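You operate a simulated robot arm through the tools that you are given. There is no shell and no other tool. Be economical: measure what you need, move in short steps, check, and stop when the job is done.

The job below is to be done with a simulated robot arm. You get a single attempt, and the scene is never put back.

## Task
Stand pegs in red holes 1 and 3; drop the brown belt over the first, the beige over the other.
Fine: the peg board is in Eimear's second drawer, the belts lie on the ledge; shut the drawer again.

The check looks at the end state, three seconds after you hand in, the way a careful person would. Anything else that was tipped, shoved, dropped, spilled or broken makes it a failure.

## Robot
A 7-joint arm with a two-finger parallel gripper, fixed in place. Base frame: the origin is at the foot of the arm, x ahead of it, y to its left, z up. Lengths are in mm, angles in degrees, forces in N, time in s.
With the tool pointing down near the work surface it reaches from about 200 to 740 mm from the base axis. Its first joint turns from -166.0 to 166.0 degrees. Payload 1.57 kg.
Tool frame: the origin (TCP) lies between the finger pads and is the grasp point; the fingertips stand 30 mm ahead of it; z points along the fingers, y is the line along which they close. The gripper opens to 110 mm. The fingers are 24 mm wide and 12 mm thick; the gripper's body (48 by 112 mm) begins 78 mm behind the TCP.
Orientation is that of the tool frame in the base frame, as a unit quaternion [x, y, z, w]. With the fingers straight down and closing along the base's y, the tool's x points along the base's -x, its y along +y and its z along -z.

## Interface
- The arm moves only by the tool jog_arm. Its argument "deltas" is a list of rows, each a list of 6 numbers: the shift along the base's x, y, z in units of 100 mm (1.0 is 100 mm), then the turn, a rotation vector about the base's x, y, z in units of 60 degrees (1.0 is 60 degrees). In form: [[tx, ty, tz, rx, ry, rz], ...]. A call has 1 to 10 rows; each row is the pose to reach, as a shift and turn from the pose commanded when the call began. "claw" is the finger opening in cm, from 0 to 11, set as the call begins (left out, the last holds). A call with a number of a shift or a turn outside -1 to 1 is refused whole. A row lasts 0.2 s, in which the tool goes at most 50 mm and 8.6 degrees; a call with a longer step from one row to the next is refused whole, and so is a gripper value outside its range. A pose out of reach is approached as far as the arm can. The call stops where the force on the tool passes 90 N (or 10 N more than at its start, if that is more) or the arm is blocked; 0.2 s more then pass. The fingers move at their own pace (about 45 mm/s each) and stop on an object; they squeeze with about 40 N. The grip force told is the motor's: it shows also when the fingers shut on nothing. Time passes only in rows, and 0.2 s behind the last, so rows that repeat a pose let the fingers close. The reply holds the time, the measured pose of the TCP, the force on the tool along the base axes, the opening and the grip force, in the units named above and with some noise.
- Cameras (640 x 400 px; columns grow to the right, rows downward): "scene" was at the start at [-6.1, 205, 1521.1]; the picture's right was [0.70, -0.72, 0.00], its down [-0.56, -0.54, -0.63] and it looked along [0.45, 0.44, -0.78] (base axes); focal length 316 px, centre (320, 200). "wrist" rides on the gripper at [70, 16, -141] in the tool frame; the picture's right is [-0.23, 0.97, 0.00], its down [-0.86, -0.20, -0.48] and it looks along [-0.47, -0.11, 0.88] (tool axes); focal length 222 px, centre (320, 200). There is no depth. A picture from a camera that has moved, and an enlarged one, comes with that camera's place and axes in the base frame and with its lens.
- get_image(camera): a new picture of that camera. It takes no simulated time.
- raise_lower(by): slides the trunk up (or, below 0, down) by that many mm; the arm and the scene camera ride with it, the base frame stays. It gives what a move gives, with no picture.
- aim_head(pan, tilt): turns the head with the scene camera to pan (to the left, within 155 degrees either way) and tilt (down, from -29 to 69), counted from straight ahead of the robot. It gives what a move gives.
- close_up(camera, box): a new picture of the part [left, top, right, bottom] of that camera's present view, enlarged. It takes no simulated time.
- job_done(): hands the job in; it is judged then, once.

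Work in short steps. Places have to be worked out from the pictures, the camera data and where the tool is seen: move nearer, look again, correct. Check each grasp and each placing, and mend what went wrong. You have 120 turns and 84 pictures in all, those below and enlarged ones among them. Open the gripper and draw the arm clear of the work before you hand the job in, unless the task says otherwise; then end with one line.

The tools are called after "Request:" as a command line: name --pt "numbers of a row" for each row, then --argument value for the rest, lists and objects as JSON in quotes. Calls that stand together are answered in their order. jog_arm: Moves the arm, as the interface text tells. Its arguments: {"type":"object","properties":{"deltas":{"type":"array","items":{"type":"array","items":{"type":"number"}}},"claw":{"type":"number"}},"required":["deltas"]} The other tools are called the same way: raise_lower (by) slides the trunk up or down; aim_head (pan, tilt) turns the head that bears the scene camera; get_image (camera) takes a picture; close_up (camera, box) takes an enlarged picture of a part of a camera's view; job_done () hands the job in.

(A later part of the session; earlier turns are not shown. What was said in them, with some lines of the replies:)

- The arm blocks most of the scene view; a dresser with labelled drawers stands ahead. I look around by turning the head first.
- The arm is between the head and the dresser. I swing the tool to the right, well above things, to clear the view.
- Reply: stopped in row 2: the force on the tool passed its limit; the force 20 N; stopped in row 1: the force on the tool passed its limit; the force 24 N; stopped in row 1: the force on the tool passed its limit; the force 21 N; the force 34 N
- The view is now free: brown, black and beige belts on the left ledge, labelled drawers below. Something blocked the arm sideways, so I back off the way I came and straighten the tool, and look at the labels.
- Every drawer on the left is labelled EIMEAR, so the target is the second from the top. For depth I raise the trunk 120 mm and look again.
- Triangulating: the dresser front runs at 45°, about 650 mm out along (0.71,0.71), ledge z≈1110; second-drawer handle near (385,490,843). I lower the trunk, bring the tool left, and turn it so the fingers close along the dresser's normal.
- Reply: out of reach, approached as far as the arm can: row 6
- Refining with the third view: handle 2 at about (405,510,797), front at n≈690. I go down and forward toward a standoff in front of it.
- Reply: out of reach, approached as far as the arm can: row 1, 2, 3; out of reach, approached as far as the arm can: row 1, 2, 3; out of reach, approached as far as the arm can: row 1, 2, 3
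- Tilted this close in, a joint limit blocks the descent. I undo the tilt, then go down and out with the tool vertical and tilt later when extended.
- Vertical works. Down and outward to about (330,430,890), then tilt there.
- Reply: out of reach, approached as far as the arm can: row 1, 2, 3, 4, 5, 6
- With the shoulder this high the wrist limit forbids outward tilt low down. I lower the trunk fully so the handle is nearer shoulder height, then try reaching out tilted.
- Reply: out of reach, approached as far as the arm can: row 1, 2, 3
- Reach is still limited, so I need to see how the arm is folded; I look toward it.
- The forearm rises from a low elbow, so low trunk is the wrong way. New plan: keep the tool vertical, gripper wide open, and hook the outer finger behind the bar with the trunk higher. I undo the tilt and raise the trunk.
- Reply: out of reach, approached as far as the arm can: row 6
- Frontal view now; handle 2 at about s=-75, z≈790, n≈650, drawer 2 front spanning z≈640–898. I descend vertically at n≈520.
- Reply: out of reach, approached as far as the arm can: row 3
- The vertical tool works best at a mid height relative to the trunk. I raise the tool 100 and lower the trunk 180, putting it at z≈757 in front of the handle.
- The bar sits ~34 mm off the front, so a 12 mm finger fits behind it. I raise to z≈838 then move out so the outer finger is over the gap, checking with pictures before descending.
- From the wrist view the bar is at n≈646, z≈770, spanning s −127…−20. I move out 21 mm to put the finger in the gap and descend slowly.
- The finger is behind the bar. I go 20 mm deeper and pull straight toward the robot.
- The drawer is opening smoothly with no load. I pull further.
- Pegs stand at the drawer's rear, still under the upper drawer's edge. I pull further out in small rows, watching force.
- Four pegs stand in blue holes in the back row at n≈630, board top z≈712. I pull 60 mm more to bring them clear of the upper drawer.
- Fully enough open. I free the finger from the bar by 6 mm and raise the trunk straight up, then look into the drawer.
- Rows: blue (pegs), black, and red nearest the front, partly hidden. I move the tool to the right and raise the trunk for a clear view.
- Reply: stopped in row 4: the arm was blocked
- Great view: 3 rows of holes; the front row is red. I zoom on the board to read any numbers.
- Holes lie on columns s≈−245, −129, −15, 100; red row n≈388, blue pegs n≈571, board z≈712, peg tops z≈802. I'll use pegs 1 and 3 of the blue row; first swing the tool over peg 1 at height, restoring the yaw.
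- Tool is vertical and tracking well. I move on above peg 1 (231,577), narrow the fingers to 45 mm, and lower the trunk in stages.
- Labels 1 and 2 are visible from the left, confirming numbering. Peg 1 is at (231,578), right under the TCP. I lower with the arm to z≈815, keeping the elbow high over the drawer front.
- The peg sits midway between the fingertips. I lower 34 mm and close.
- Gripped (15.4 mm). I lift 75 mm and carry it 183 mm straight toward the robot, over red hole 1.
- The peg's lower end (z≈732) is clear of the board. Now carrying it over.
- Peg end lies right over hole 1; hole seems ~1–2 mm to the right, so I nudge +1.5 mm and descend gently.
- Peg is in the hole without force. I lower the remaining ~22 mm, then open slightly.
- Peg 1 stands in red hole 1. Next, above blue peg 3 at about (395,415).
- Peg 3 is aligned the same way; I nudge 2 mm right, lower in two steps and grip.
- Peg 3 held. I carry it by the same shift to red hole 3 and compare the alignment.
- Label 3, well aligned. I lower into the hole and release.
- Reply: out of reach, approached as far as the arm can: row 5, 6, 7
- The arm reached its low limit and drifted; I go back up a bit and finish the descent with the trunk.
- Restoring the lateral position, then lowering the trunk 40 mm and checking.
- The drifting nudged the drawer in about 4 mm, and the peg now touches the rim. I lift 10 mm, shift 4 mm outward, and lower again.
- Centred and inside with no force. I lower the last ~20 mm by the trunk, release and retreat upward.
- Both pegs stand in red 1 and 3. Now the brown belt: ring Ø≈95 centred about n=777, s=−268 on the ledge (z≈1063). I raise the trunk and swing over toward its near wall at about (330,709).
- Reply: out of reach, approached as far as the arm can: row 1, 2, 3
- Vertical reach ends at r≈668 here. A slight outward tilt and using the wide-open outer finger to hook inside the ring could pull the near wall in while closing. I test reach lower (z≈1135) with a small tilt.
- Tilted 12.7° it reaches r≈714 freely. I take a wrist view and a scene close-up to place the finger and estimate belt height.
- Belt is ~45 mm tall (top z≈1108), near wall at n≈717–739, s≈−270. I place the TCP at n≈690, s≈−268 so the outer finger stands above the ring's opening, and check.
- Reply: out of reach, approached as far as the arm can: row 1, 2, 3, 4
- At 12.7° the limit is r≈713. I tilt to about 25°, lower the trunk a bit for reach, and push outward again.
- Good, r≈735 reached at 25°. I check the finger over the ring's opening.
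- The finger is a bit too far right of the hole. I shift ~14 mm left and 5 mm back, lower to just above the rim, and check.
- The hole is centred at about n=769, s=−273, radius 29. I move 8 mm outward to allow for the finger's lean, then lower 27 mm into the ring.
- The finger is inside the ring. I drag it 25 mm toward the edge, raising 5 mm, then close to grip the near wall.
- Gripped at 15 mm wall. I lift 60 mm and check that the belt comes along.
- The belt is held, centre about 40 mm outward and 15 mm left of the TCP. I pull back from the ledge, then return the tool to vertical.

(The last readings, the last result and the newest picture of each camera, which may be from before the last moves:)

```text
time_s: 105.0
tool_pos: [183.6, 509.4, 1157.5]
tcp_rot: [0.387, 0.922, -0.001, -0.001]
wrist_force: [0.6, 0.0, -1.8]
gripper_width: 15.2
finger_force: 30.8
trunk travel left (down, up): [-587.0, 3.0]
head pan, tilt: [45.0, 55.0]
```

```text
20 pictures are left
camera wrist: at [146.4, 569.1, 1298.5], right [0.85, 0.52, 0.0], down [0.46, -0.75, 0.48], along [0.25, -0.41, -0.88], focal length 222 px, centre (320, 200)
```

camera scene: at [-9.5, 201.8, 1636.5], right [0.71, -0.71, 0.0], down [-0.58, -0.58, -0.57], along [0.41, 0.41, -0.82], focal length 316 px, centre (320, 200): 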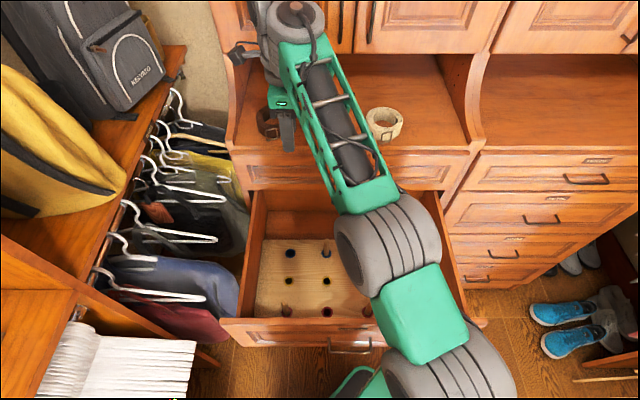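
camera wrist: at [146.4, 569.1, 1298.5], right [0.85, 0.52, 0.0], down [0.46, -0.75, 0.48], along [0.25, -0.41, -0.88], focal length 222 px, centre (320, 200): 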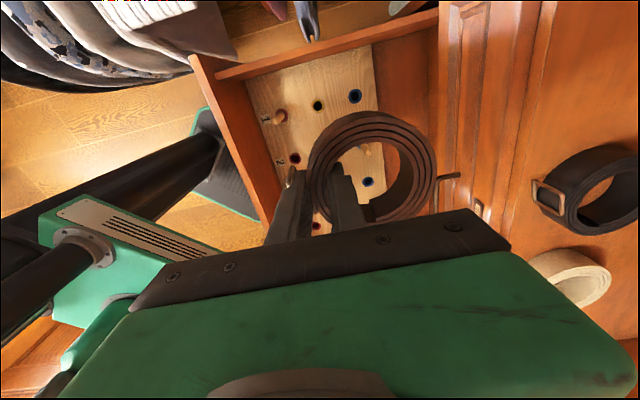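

Vertical and level. Ring centre is ≈36 mm outward and 16 mm left of the TCP; I move so it sits over peg 1, then lower by the trunk.

Request:
jog_arm --pt "-0.22 -0.23 0 0 0 0" --pt "-0.44 -0.46 0 0 0 0" --pt "-0.66 -0.69 0 0 0 0" --pt "-0.87 -0.92 0 0 0 0"

Request:
raise_lower --by -265

Request:
get_image --camera "wrist"

Request:
get_image --camera "scene"

```text
time_s: 106.0
tool_pos: [94.4, 417.3, 1157.3]
tcp_rot: [0.386, 0.923, 0.0, -0.001]
wrist_force: [0.3, 0.0, -1.9]
gripper_width: 15.1
finger_force: 31.3
trunk travel left (down, up): [-587.0, 3.0]
head pan, tilt: [45.0, 55.0]
```

```text
time_s: 108.7
tool_pos: [94.1, 417.4, 891.7]
tcp_rot: [0.387, 0.922, 0.0, -0.001]
wrist_force: [-0.4, 0.5, -0.9]
gripper_width: 14.9
finger_force: 31.3
trunk travel left (down, up): [-322.0, 268.0]
head pan, tilt: [45.0, 55.0]
```

```text
19 pictures are left
camera wrist: at [57.5, 477.1, 1033.1], right [0.85, 0.52, 0.0], down [0.46, -0.75, 0.48], along [0.25, -0.41, -0.88], focal length 222 px, centre (320, 200)
```

wrist: 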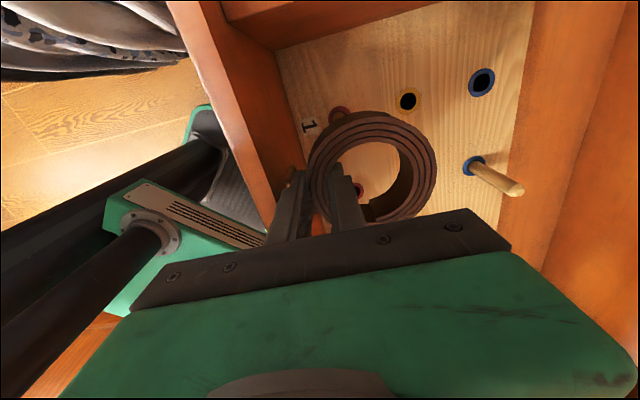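

```text
18 pictures are left
camera scene: at [-9.4, 203.1, 1371.3], right [0.71, -0.71, 0.0], down [-0.58, -0.58, -0.57], along [0.41, 0.41, -0.82], focal length 316 px, centre (320, 200)
```

scene: 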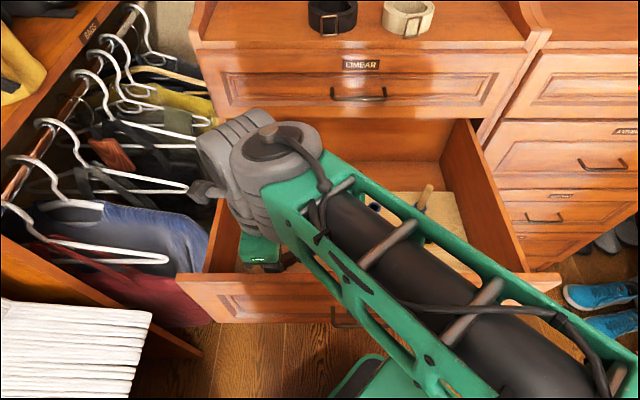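

The projected peg top will fall inside the ring's hole. I lower 58 mm and check before release.

Request:
raise_lower --by -58

Request:
close_up --camera "wrist" --box '[260, 60, 460, 260]'

```text
time_s: 109.7
tool_pos: [93.6, 418.7, 836.8]
tcp_rot: [0.387, 0.922, 0.004, -0.002]
wrist_force: [-2.0, -0.5, 21.7]
gripper_width: 15.1
finger_force: 31.1
trunk travel left (down, up): [-264.0, 326.0]
head pan, tilt: [45.0, 55.0]
```

```text
2.00 times, centred on (360, 160) of wrist
camera zoom: at [57.0, 476.6, 978.9], right [0.85, 0.52, 0.0], down [0.46, -0.75, 0.47], along [0.25, -0.4, -0.88], focal length 444 px, centre (240, 280)
```

zoom: 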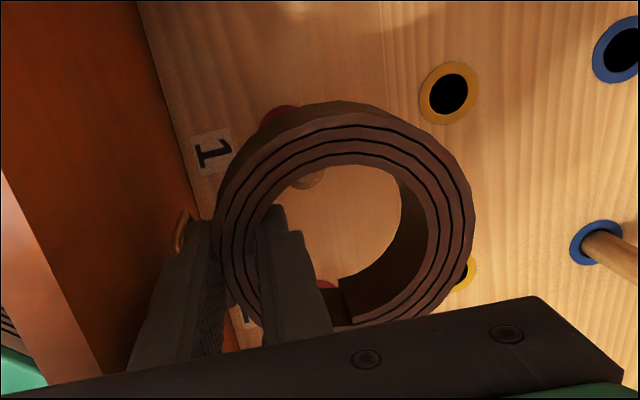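

The ring's wall rests on the peg: the hole centre is actually at s≈−230, while the peg is at −243. I lift 20 mm, shift 13 mm left, and lower again.

Request:
raise_lower --by 22

Request:
jog_arm --pt "-0.05 0.05 0 0 0 0" --pt "-0.095 0.095 0 0 0 0"

Request:
raise_lower --by -24

Request:
close_up --camera "wrist" --box '[260, 60, 460, 260]'

```text
time_s: 110.4
tool_pos: [95.5, 417.2, 854.4]
tcp_rot: [0.387, 0.922, -0.002, -0.001]
wrist_force: [0.8, 0.6, -0.7]
gripper_width: 14.8
finger_force: 31.0
trunk travel left (down, up): [-286.0, 304.0]
head pan, tilt: [45.0, 55.0]
```

```text
time_s: 111.0
tool_pos: [84.9, 426.8, 855.0]
tcp_rot: [0.387, 0.922, 0.0, -0.001]
wrist_force: [-0.3, -0.3, -1.6]
gripper_width: 14.8
finger_force: 30.4
trunk travel left (down, up): [-286.0, 304.0]
head pan, tilt: [45.0, 55.0]
```

```text
time_s: 111.7
tool_pos: [84.3, 426.5, 831.8]
tcp_rot: [0.386, 0.922, 0.0, -0.001]
wrist_force: [-0.1, 0.6, -1.8]
gripper_width: 14.9
finger_force: 31.2
trunk travel left (down, up): [-262.0, 328.0]
head pan, tilt: [45.0, 55.0]
```

```text
2.00 times, centred on (360, 160) of wrist
camera zoom: at [48.1, 486.4, 973.1], right [0.85, 0.52, 0.0], down [0.46, -0.75, 0.48], along [0.25, -0.41, -0.88], focal length 444 px, centre (240, 280)
```

zoom: 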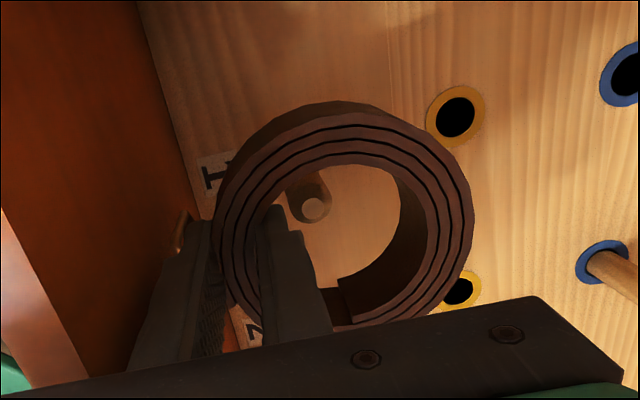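

The peg top is inside the hole, no load. I back off 3 mm from the peg and open slightly to drop the belt.

Request:
jog_arm --pt "-0.02 -0.02 0 0 0 0" --pt "-0.02 -0.02 0 0 0 0"

Request:
jog_arm --pt "0 0 0 0 0 0" --pt "0 0 0 0 0 0" --pt "0 0 0 0 0 0" --claw 2.2

Request:
raise_lower --by 322

Request:
get_image --camera "wrist"

```text
time_s: 112.3
tool_pos: [82.6, 423.8, 831.7]
tcp_rot: [0.387, 0.922, -0.001, -0.002]
wrist_force: [0.3, -0.2, -1.5]
gripper_width: 14.9
finger_force: 31.3
trunk travel left (down, up): [-262.0, 328.0]
head pan, tilt: [45.0, 55.0]
```

```text
time_s: 113.1
tool_pos: [81.7, 425.6, 831.6]
tcp_rot: [0.386, 0.922, 0.0, 0.0]
wrist_force: [0.8, 0.1, -0.4]
gripper_width: 22.1
finger_force: 0.0
trunk travel left (down, up): [-262.0, 328.0]
head pan, tilt: [45.0, 55.0]
```

```text
time_s: 116.3
tool_pos: [82.8, 426.3, 1154.1]
tcp_rot: [0.386, 0.922, 0.001, -0.001]
wrist_force: [-1.0, 0.1, -0.7]
gripper_width: 22.2
finger_force: 0.1
trunk travel left (down, up): [-584.0, 6.0]
head pan, tilt: [45.0, 55.0]
```

```text
15 pictures are left
camera wrist: at [46.4, 484.3, 1294.8], right [0.85, 0.52, 0.0], down [0.46, -0.75, 0.48], along [0.25, -0.41, -0.88], focal length 222 px, centre (320, 200)
```

wrist: 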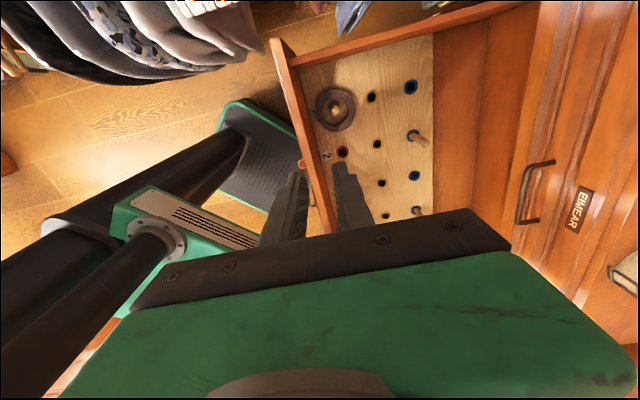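

The brown belt lies flat around peg 1. Next the beige belt at about n=762, s=12: I move in front of it and tilt 18°.

Request:
jog_arm --pt "0.32 0 0.05 0 0 0" --pt "0.64 0 0.1 0 0 0" --pt "0.97 0.05 0.1 0 0 0"

Request:
jog_arm --pt "0.32 0 0 0 0 0" --pt "0.64 0 0 0 0 0" --pt "0.97 0.05 0 0 0 0"

Request:
jog_arm --pt "0.32 0 0 0 0 0" --pt "0.64 0 0 0 0 0" --pt "0.97 0.05 0 0 0 0"

Request:
jog_arm --pt "0.25 0 0 0.07 -0.07 0" --pt "0.5 0 0 0.14 -0.14 0" --pt "0.75 0.02 0 0.212 -0.212 0" --claw 11

Request:
get_image --camera "wrist"

```text
time_s: 117.1
tool_pos: [178.3, 428.8, 1162.1]
tcp_rot: [0.387, 0.922, -0.001, 0.0]
wrist_force: [-0.7, 0.1, 0.1]
gripper_width: 22.0
finger_force: 0.1
trunk travel left (down, up): [-584.0, 6.0]
head pan, tilt: [45.0, 55.0]
```

```text
time_s: 117.9
tool_pos: [277.6, 437.1, 1160.6]
tcp_rot: [0.386, 0.923, -0.001, -0.001]
wrist_force: [0.1, 0.4, -0.8]
gripper_width: 21.7
finger_force: 0.0
trunk travel left (down, up): [-584.0, 6.0]
head pan, tilt: [45.0, 55.0]
```

```text
time_s: 118.7
tool_pos: [372.6, 440.4, 1161.8]
tcp_rot: [0.386, 0.922, -0.001, -0.002]
wrist_force: [-0.1, -0.6, 0.4]
gripper_width: 22.1
finger_force: 0.0
trunk travel left (down, up): [-584.0, 6.0]
head pan, tilt: [45.0, 55.0]
```

```text
time_s: 119.5
tool_pos: [449.7, 442.0, 1162.4]
tcp_rot: [0.382, 0.911, 0.145, 0.059]
wrist_force: [0.0, 0.3, -0.5]
gripper_width: 92.3
finger_force: 0.1
trunk travel left (down, up): [-584.0, 6.0]
head pan, tilt: [45.0, 55.0]
```

```text
14 pictures are left
camera wrist: at [380.6, 469.5, 1302.2], right [0.82, 0.49, 0.3], down [0.36, -0.85, 0.39], along [0.44, -0.21, -0.87], focal length 222 px, centre (320, 200)
```

wrist: 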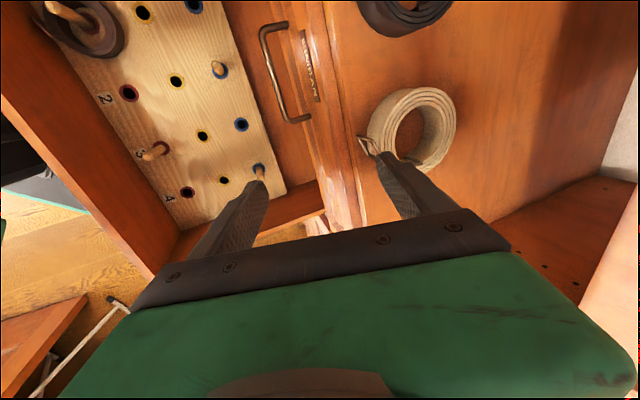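

Beige ring centre ≈ (n 758, s 6). I move 50 mm outward and lower to just above its rim, then check.

Request:
jog_arm --pt "0.12 0.12 0 0 0 0" --pt "0.24 0.24 0 0 0 0" --pt "0.357 0.357 -0.15 0 0 0" --pt "0.357 0.357 -0.35 0 0 0"

Request:
close_up --camera "wrist" --box '[300, 60, 460, 220]'

```text
time_s: 120.5
tool_pos: [484.0, 478.2, 1129.0]
tcp_rot: [0.381, 0.911, 0.144, 0.058]
wrist_force: [0.1, 0.5, 0.3]
gripper_width: 110.0
finger_force: 0.1
trunk travel left (down, up): [-584.0, 6.0]
head pan, tilt: [45.0, 55.0]
```

```text
2.50 times, centred on (380, 140) of wrist
camera zoom: at [416.2, 506.5, 1268.1], right [0.82, 0.49, 0.3], down [0.36, -0.85, 0.39], along [0.44, -0.21, -0.87], focal length 555 px, centre (170, 350)
```

zoom: 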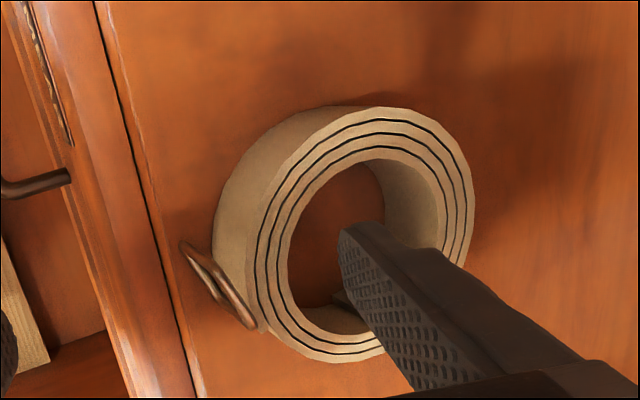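

Hole centred at (759,7) and the finger is well placed. I lower 31 mm into it, drag 22 mm, and close.

Request:
jog_arm --pt "0 0 -0.1 0 0 0" --pt "0 0 -0.2 0 0 0" --pt "0 0 -0.3 0 0 0" --pt "0 0 -0.3 0 0 0"

Request:
jog_arm --pt "-0.05 -0.05 0.02 0 0 0" --pt "-0.1 -0.1 0.03 0 0 0" --pt "-0.16 -0.16 0.03 0 0 0"

Request:
jog_arm --pt "0 0 0 0 0 0" --pt "0 0 0 0 0 0" --pt "0 0 0 0 0 0" --pt "0 0 0 0 0 0" --pt "0 0 0 0 0 0" --pt "0 0 0 0 0 0" --pt "0 0 0 0 0 0" --claw 0

Request:
jog_arm --pt "0 0 0.15 0 0 0" --pt "-0.03 -0.03 0.3 0 0 0" --pt "-0.08 -0.08 0.45 0 0 0" --pt "-0.15 -0.15 0.6 0 0 0"

Request:
get_image --camera "wrist"

```text
time_s: 121.5
tool_pos: [483.0, 477.6, 1099.0]
tcp_rot: [0.382, 0.911, 0.143, 0.058]
wrist_force: [0.1, 0.4, -0.5]
gripper_width: 109.9
finger_force: 0.0
trunk travel left (down, up): [-584.0, 6.0]
head pan, tilt: [45.0, 55.0]
```

```text
time_s: 122.3
tool_pos: [468.7, 461.8, 1101.7]
tcp_rot: [0.382, 0.911, 0.144, 0.059]
wrist_force: [0.3, 0.7, 0.3]
gripper_width: 110.1
finger_force: 0.1
trunk travel left (down, up): [-584.0, 6.0]
head pan, tilt: [45.0, 55.0]
```

```text
time_s: 123.9
tool_pos: [469.1, 461.0, 1100.8]
tcp_rot: [0.381, 0.911, 0.144, 0.058]
wrist_force: [-0.2, 0.7, -1.9]
gripper_width: 15.3
finger_force: 28.0
trunk travel left (down, up): [-584.0, 6.0]
head pan, tilt: [45.0, 55.0]
```

```text
time_s: 124.9
tool_pos: [451.6, 446.0, 1161.1]
tcp_rot: [0.382, 0.911, 0.145, 0.059]
wrist_force: [-0.9, 0.5, -2.1]
gripper_width: 15.1
finger_force: 31.1
trunk travel left (down, up): [-584.0, 6.0]
head pan, tilt: [45.0, 55.0]
```

```text
12 pictures are left
camera wrist: at [384.4, 474.3, 1301.4], right [0.82, 0.49, 0.3], down [0.36, -0.85, 0.39], along [0.44, -0.21, -0.87], focal length 222 px, centre (320, 200)
```

wrist: 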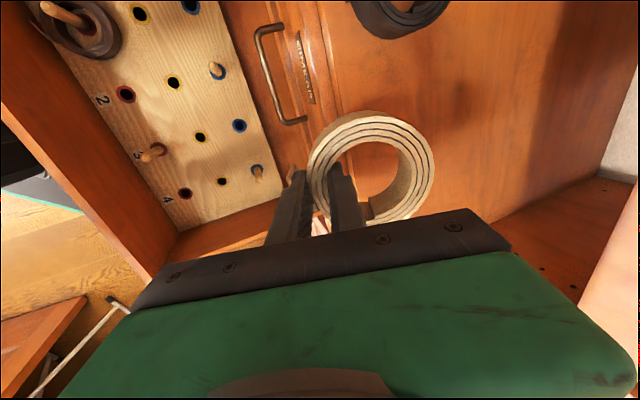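

Beige held just like the brown. I untilt while retreating, and move to the matching place for peg 3: TCP (246,264).

Request:
jog_arm --pt "-0.25 -0.25 0 -0.07 0.07 0" --pt "-0.5 -0.5 0 -0.14 0.14 0" --pt "-0.75 -0.75 0 -0.212 0.212 0"

Request:
jog_arm --pt "-0.22 -0.2 0 0 0 0" --pt "-0.44 -0.4 0 0 0 0" --pt "-0.65 -0.53 0 0 0 0"

Request:
jog_arm --pt "-0.22 -0.2 0 0 0 0" --pt "-0.44 -0.4 0 0 0 0" --pt "-0.65 -0.53 0 0 0 0"

```text
time_s: 125.7
tool_pos: [379.4, 370.6, 1162.2]
tcp_rot: [0.387, 0.922, 0.0, -0.001]
wrist_force: [-0.7, 0.5, -1.3]
gripper_width: 15.0
finger_force: 30.9
trunk travel left (down, up): [-584.0, 6.0]
head pan, tilt: [45.0, 55.0]
```

```text
time_s: 126.5
tool_pos: [313.2, 318.2, 1161.4]
tcp_rot: [0.386, 0.922, -0.001, -0.001]
wrist_force: [0.0, -0.2, -1.3]
gripper_width: 14.9
finger_force: 31.3
trunk travel left (down, up): [-584.0, 6.0]
head pan, tilt: [45.0, 55.0]
```

```text
time_s: 127.3
tool_pos: [248.8, 266.1, 1163.1]
tcp_rot: [0.386, 0.923, -0.001, -0.001]
wrist_force: [-0.9, -0.4, -1.5]
gripper_width: 15.1
finger_force: 30.8
trunk travel left (down, up): [-584.0, 6.0]
head pan, tilt: [45.0, 55.0]
```

I correct 2 mm and lower the trunk 300 mm, stopping above the peg top to look.

Request:
jog_arm --pt "-0.02 -0.02 0 0 0 0" --pt "-0.02 -0.02 0 0 0 0"

Request:
raise_lower --by -303

Request:
close_up --camera "wrist" --box '[260, 60, 460, 260]'

```text
time_s: 127.9
tool_pos: [247.6, 265.1, 1162.6]
tcp_rot: [0.387, 0.922, 0.0, -0.001]
wrist_force: [-0.3, -0.1, -1.9]
gripper_width: 14.9
finger_force: 31.0
trunk travel left (down, up): [-584.0, 6.0]
head pan, tilt: [45.0, 55.0]
```

```text
time_s: 130.9
tool_pos: [247.3, 263.2, 859.3]
tcp_rot: [0.386, 0.922, -0.001, -0.001]
wrist_force: [0.0, 0.3, -1.3]
gripper_width: 15.0
finger_force: 31.0
trunk travel left (down, up): [-281.0, 309.0]
head pan, tilt: [45.0, 55.0]
```

```text
2.00 times, centred on (360, 160) of wrist
camera zoom: at [210.3, 323.3, 1000.8], right [0.85, 0.52, 0.0], down [0.46, -0.75, 0.48], along [0.25, -0.41, -0.88], focal length 444 px, centre (240, 280)
```

zoom: 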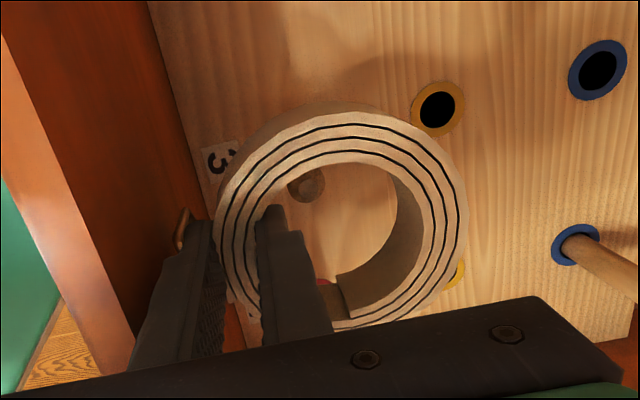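

The peg top shows inside the hole already. I lower 27 mm and check the force before release.

Request:
raise_lower --by -27

Request:
close_up --camera "wrist" --box '[260, 60, 460, 260]'

```text
time_s: 131.6
tool_pos: [247.3, 263.9, 832.7]
tcp_rot: [0.387, 0.922, 0.0, -0.002]
wrist_force: [0.7, -0.8, -2.0]
gripper_width: 15.2
finger_force: 31.0
trunk travel left (down, up): [-254.0, 336.0]
head pan, tilt: [45.0, 55.0]
```

```text
2.00 times, centred on (360, 160) of wrist
camera zoom: at [210.3, 323.3, 973.7], right [0.85, 0.52, 0.0], down [0.46, -0.75, 0.48], along [0.25, -0.41, -0.88], focal length 444 px, centre (240, 280)
```

zoom: 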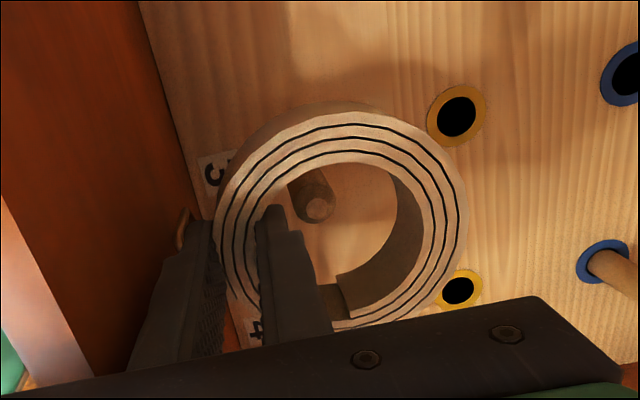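

Same as with the brown belt: peg inside, no load. I open slightly to drop it and raise away.

Request:
jog_arm --pt "0 0 0 0 0 0" --pt "0 0 0 0 0 0" --pt "0 0 0 0 0 0" --claw 2.2

Request:
raise_lower --by 250

Request:
get_image --camera "wrist"

```text
time_s: 132.4
tool_pos: [248.2, 264.6, 832.8]
tcp_rot: [0.387, 0.922, -0.001, -0.001]
wrist_force: [-0.3, 0.6, -1.0]
gripper_width: 21.9
finger_force: 0.1
trunk travel left (down, up): [-254.0, 336.0]
head pan, tilt: [45.0, 55.0]
```

```text
time_s: 135.0
tool_pos: [246.2, 263.7, 1082.7]
tcp_rot: [0.386, 0.922, -0.001, 0.0]
wrist_force: [0.5, 0.3, -0.2]
gripper_width: 22.3
finger_force: 0.0
trunk travel left (down, up): [-504.0, 86.0]
head pan, tilt: [45.0, 55.0]
```

```text
9 pictures are left
camera wrist: at [210.2, 323.3, 1223.7], right [0.85, 0.52, 0.0], down [0.46, -0.75, 0.48], along [0.25, -0.41, -0.88], focal length 222 px, centre (320, 200)
```

wrist: 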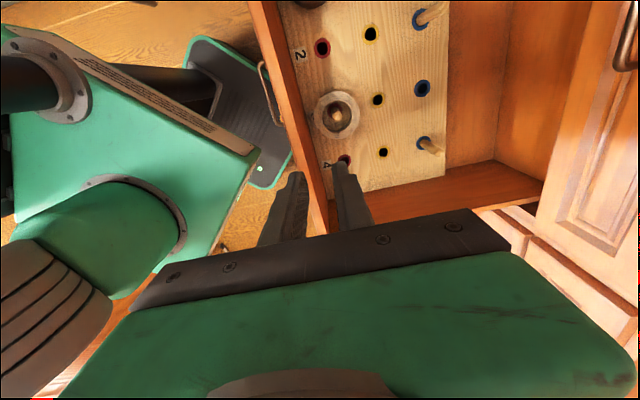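

Both belts are on their pegs. To shut the drawer I'll push the handle bar with the outer finger: go to n≈215, s≈−74 in front of it, opening 80 mm, then lower.

Request:
jog_arm --pt "-0.25 -0.1 0 0 0 0" --pt "-0.5 -0.2 0 0 0 0" --pt "-0.73 -0.3 0 0 0 0" --claw 8

Request:
jog_arm --pt "-0.25 -0.1 0 0 0 0" --pt "-0.5 -0.2 0 0 0 0" --pt "-0.73 -0.3 0 0 0 0"

Request:
get_image --camera "scene"

```text
time_s: 135.8
tool_pos: [173.4, 233.0, 1082.1]
tcp_rot: [0.387, 0.922, 0.001, -0.001]
wrist_force: [1.0, -0.9, 0.2]
gripper_width: 80.0
finger_force: 0.0
trunk travel left (down, up): [-504.0, 86.0]
head pan, tilt: [45.0, 55.0]
```

```text
time_s: 136.6
tool_pos: [100.7, 202.7, 1082.9]
tcp_rot: [0.387, 0.922, 0.0, -0.001]
wrist_force: [0.2, 0.1, 0.3]
gripper_width: 79.9
finger_force: 0.1
trunk travel left (down, up): [-504.0, 86.0]
head pan, tilt: [45.0, 55.0]
```

```text
8 pictures are left
camera scene: at [-9.4, 202.9, 1553.3], right [0.71, -0.71, 0.0], down [-0.58, -0.58, -0.57], along [0.41, 0.41, -0.82], focal length 316 px, centre (320, 200)
```

scene: 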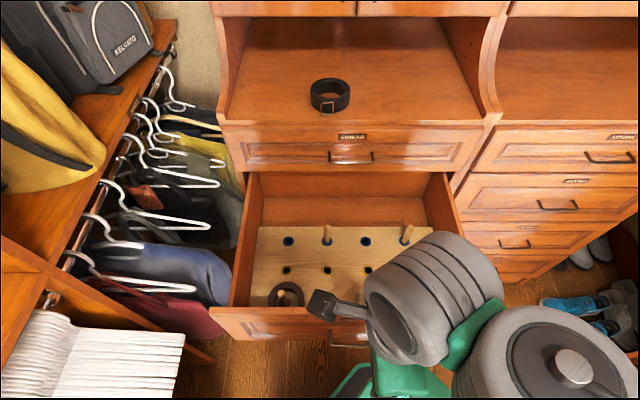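

Clear. I lower the trunk 300 mm and view the finger relative to the handle.

Request:
raise_lower --by -300

Request:
get_image --camera "wrist"

```text
time_s: 139.6
tool_pos: [100.6, 202.4, 782.6]
tcp_rot: [0.387, 0.922, -0.001, -0.001]
wrist_force: [0.5, 0.2, 0.1]
gripper_width: 79.8
finger_force: 0.1
trunk travel left (down, up): [-204.0, 386.0]
head pan, tilt: [45.0, 55.0]
```

```text
7 pictures are left
camera wrist: at [64.6, 262.1, 923.8], right [0.85, 0.52, 0.0], down [0.46, -0.75, 0.48], along [0.25, -0.41, -0.88], focal length 222 px, centre (320, 200)
```

wrist: 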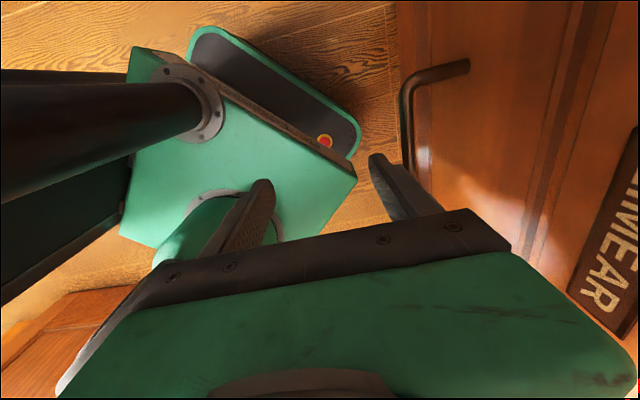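

The finger is right in front of the bar. I push the drawer in gently along the normal.

Request:
jog_arm --pt "0.1 0.1 0 0 0 0" --pt "0.2 0.2 0 0 0 0" --pt "0.3 0.3 0 0 0 0" --pt "0.4 0.4 0 0 0 0" --pt "0.5 0.5 0 0 0 0" --pt "0.6 0.6 0 0 0 0" --pt "0.7 0.7 0 0 0 0" --pt "0.8 0.8 0 0 0 0" --pt "0.9 0.9 0 0 0 0"

Request:
jog_arm --pt "0.1 0.1 0 0 0 0" --pt "0.2 0.2 0 0 0 0" --pt "0.3 0.3 0 0 0 0" --pt "0.4 0.4 0 0 0 0" --pt "0.5 0.5 0 0 0 0" --pt "0.6 0.6 0 0 0 0" --pt "0.7 0.7 0 0 0 0" --pt "0.8 0.8 0 0 0 0" --pt "0.9 0.9 0 0 0 0"

Request:
get_image --camera "scene"

```text
time_s: 141.6
tool_pos: [191.6, 292.9, 783.4]
tcp_rot: [0.387, 0.922, 0.0, -0.001]
wrist_force: [0.7, -0.1, 0.0]
gripper_width: 80.1
finger_force: 0.1
trunk travel left (down, up): [-204.0, 386.0]
head pan, tilt: [45.0, 55.0]
```

```text
time_s: 143.6
tool_pos: [280.6, 381.5, 782.4]
tcp_rot: [0.386, 0.922, 0.0, -0.001]
wrist_force: [0.0, -0.4, -0.8]
gripper_width: 80.2
finger_force: 0.1
trunk travel left (down, up): [-204.0, 386.0]
head pan, tilt: [45.0, 55.0]
```

```text
6 pictures are left
camera scene: at [-9.5, 202.9, 1253.3], right [0.71, -0.71, 0.0], down [-0.58, -0.58, -0.57], along [0.41, 0.41, -0.82], focal length 316 px, centre (320, 200)
```

scene: 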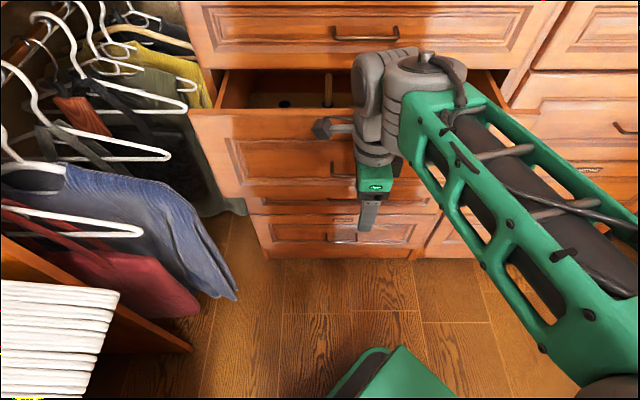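

Nearly shut, no load. I push the remaining ~120 mm, slower at the end until it meets its stop.

Request:
jog_arm --pt "0.12 0.12 0 0 0 0" --pt "0.24 0.24 0 0 0 0" --pt "0.36 0.36 0 0 0 0" --pt "0.48 0.48 0 0 0 0" --pt "0.58 0.58 0 0 0 0" --pt "0.66 0.66 0 0 0 0" --pt "0.72 0.72 0 0 0 0" --pt "0.77 0.77 0 0 0 0" --pt "0.81 0.81 0 0 0 0"

Request:
jog_arm --pt "0.015 0.015 0 0 0 0" --pt "0.03 0.03 0 0 0 0" --pt "0.045 0.045 0 0 0 0" --pt "0.06 0.06 0 0 0 0" --pt "0.075 0.075 0 0 0 0"

Request:
get_image --camera "scene"

```text
time_s: 145.6
tool_pos: [362.0, 463.4, 782.9]
tcp_rot: [0.386, 0.922, -0.001, -0.002]
wrist_force: [-0.6, 0.5, 0.0]
gripper_width: 79.9
finger_force: 0.0
trunk travel left (down, up): [-204.0, 386.0]
head pan, tilt: [45.0, 55.0]
```

```text
time_s: 146.8
tool_pos: [368.9, 470.6, 782.6]
tcp_rot: [0.385, 0.923, 0.0, -0.001]
wrist_force: [-5.1, -3.0, -1.0]
gripper_width: 75.1
finger_force: 0.1
trunk travel left (down, up): [-204.0, 386.0]
head pan, tilt: [45.0, 55.0]
```

```text
5 pictures are left
camera scene: at [-9.9, 202.7, 1253.3], right [0.71, -0.71, 0.0], down [-0.58, -0.58, -0.57], along [0.41, 0.41, -0.82], focal length 316 px, centre (320, 200)
```

scene: 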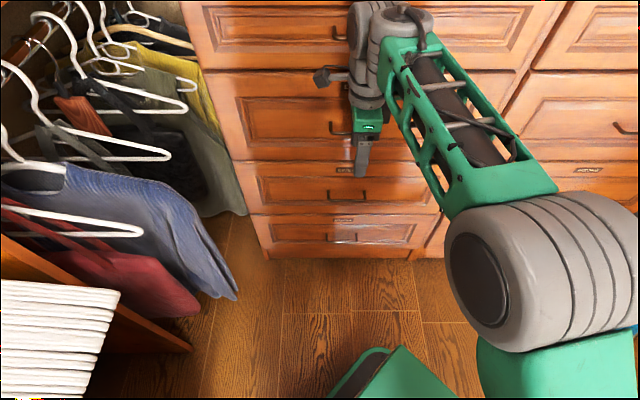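

The drawer meets its stop (force 6 N, finger pushed back); bar at its original place. I draw back and check flushness.

Request:
jog_arm --pt "-0.1 -0.1 0 0 0 0" --pt "-0.3 -0.3 0 0 0 0" --pt "-0.5 -0.5 0 0 0 0" --pt "-0.7 -0.7 0 0 0 0" --pt "-0.9 -0.9 0 0 0 0"

Request:
jog_arm --pt "-0.2 -0.2 0 0 0 0" --pt "-0.4 -0.4 0 0 0 0" --pt "-0.6 -0.6 0 0 0 0"

Request:
raise_lower --by 250

Request:
get_image --camera "scene"

Request:
get_image --camera "wrist"

```text
time_s: 148.0
tool_pos: [277.6, 379.9, 783.1]
tcp_rot: [0.385, 0.923, 0.0, -0.001]
wrist_force: [0.0, 0.8, 0.6]
gripper_width: 80.2
finger_force: 0.1
trunk travel left (down, up): [-204.0, 386.0]
head pan, tilt: [45.0, 55.0]
```

```text
time_s: 148.8
tool_pos: [218.4, 321.2, 783.3]
tcp_rot: [0.386, 0.923, -0.001, -0.001]
wrist_force: [0.2, 0.4, -0.9]
gripper_width: 80.2
finger_force: 0.1
trunk travel left (down, up): [-204.0, 386.0]
head pan, tilt: [45.0, 55.0]
```

```text
time_s: 151.4
tool_pos: [218.8, 322.2, 1032.8]
tcp_rot: [0.386, 0.922, 0.0, -0.001]
wrist_force: [-0.3, -0.2, 0.1]
gripper_width: 80.1
finger_force: 0.1
trunk travel left (down, up): [-454.0, 136.0]
head pan, tilt: [45.0, 55.0]
```

```text
4 pictures are left
camera scene: at [-9.4, 203.0, 1503.2], right [0.71, -0.71, 0.0], down [-0.58, -0.58, -0.57], along [0.41, 0.41, -0.82], focal length 316 px, centre (320, 200)
```

scene: 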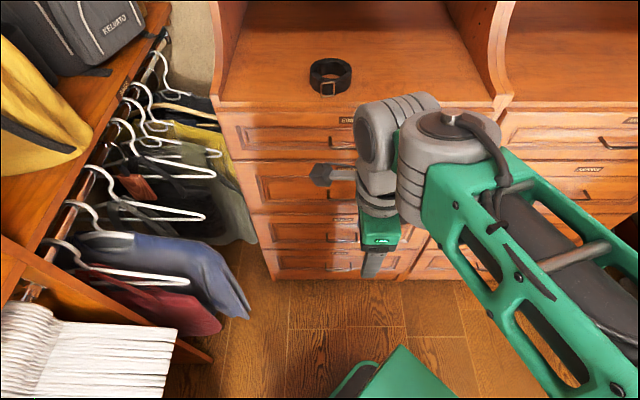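

```text
3 pictures are left
camera wrist: at [182.5, 381.6, 1174.9], right [0.85, 0.52, 0.0], down [0.46, -0.75, 0.48], along [0.25, -0.41, -0.88], focal length 222 px, centre (320, 200)
```

wrist: 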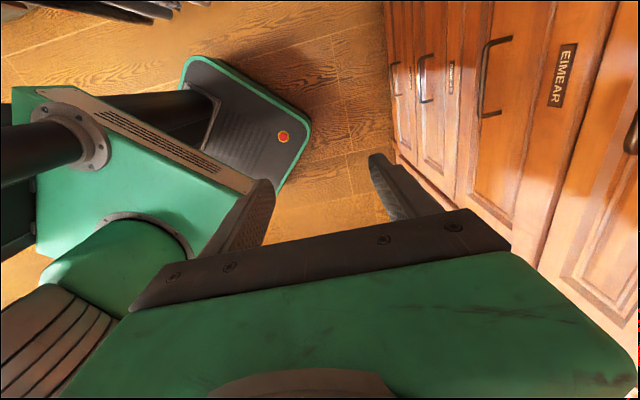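

The drawer is flush with the others, the black belt has not moved, the gripper is open and the arm is clear. I hand the job in.

Request:
job_done

```text
The job is handed in.
```

Pegs stand in red holes 1 and 3, with the brown belt over peg 1 and the beige over peg 3. Eimear's second drawer is shut again and the job is handed in.
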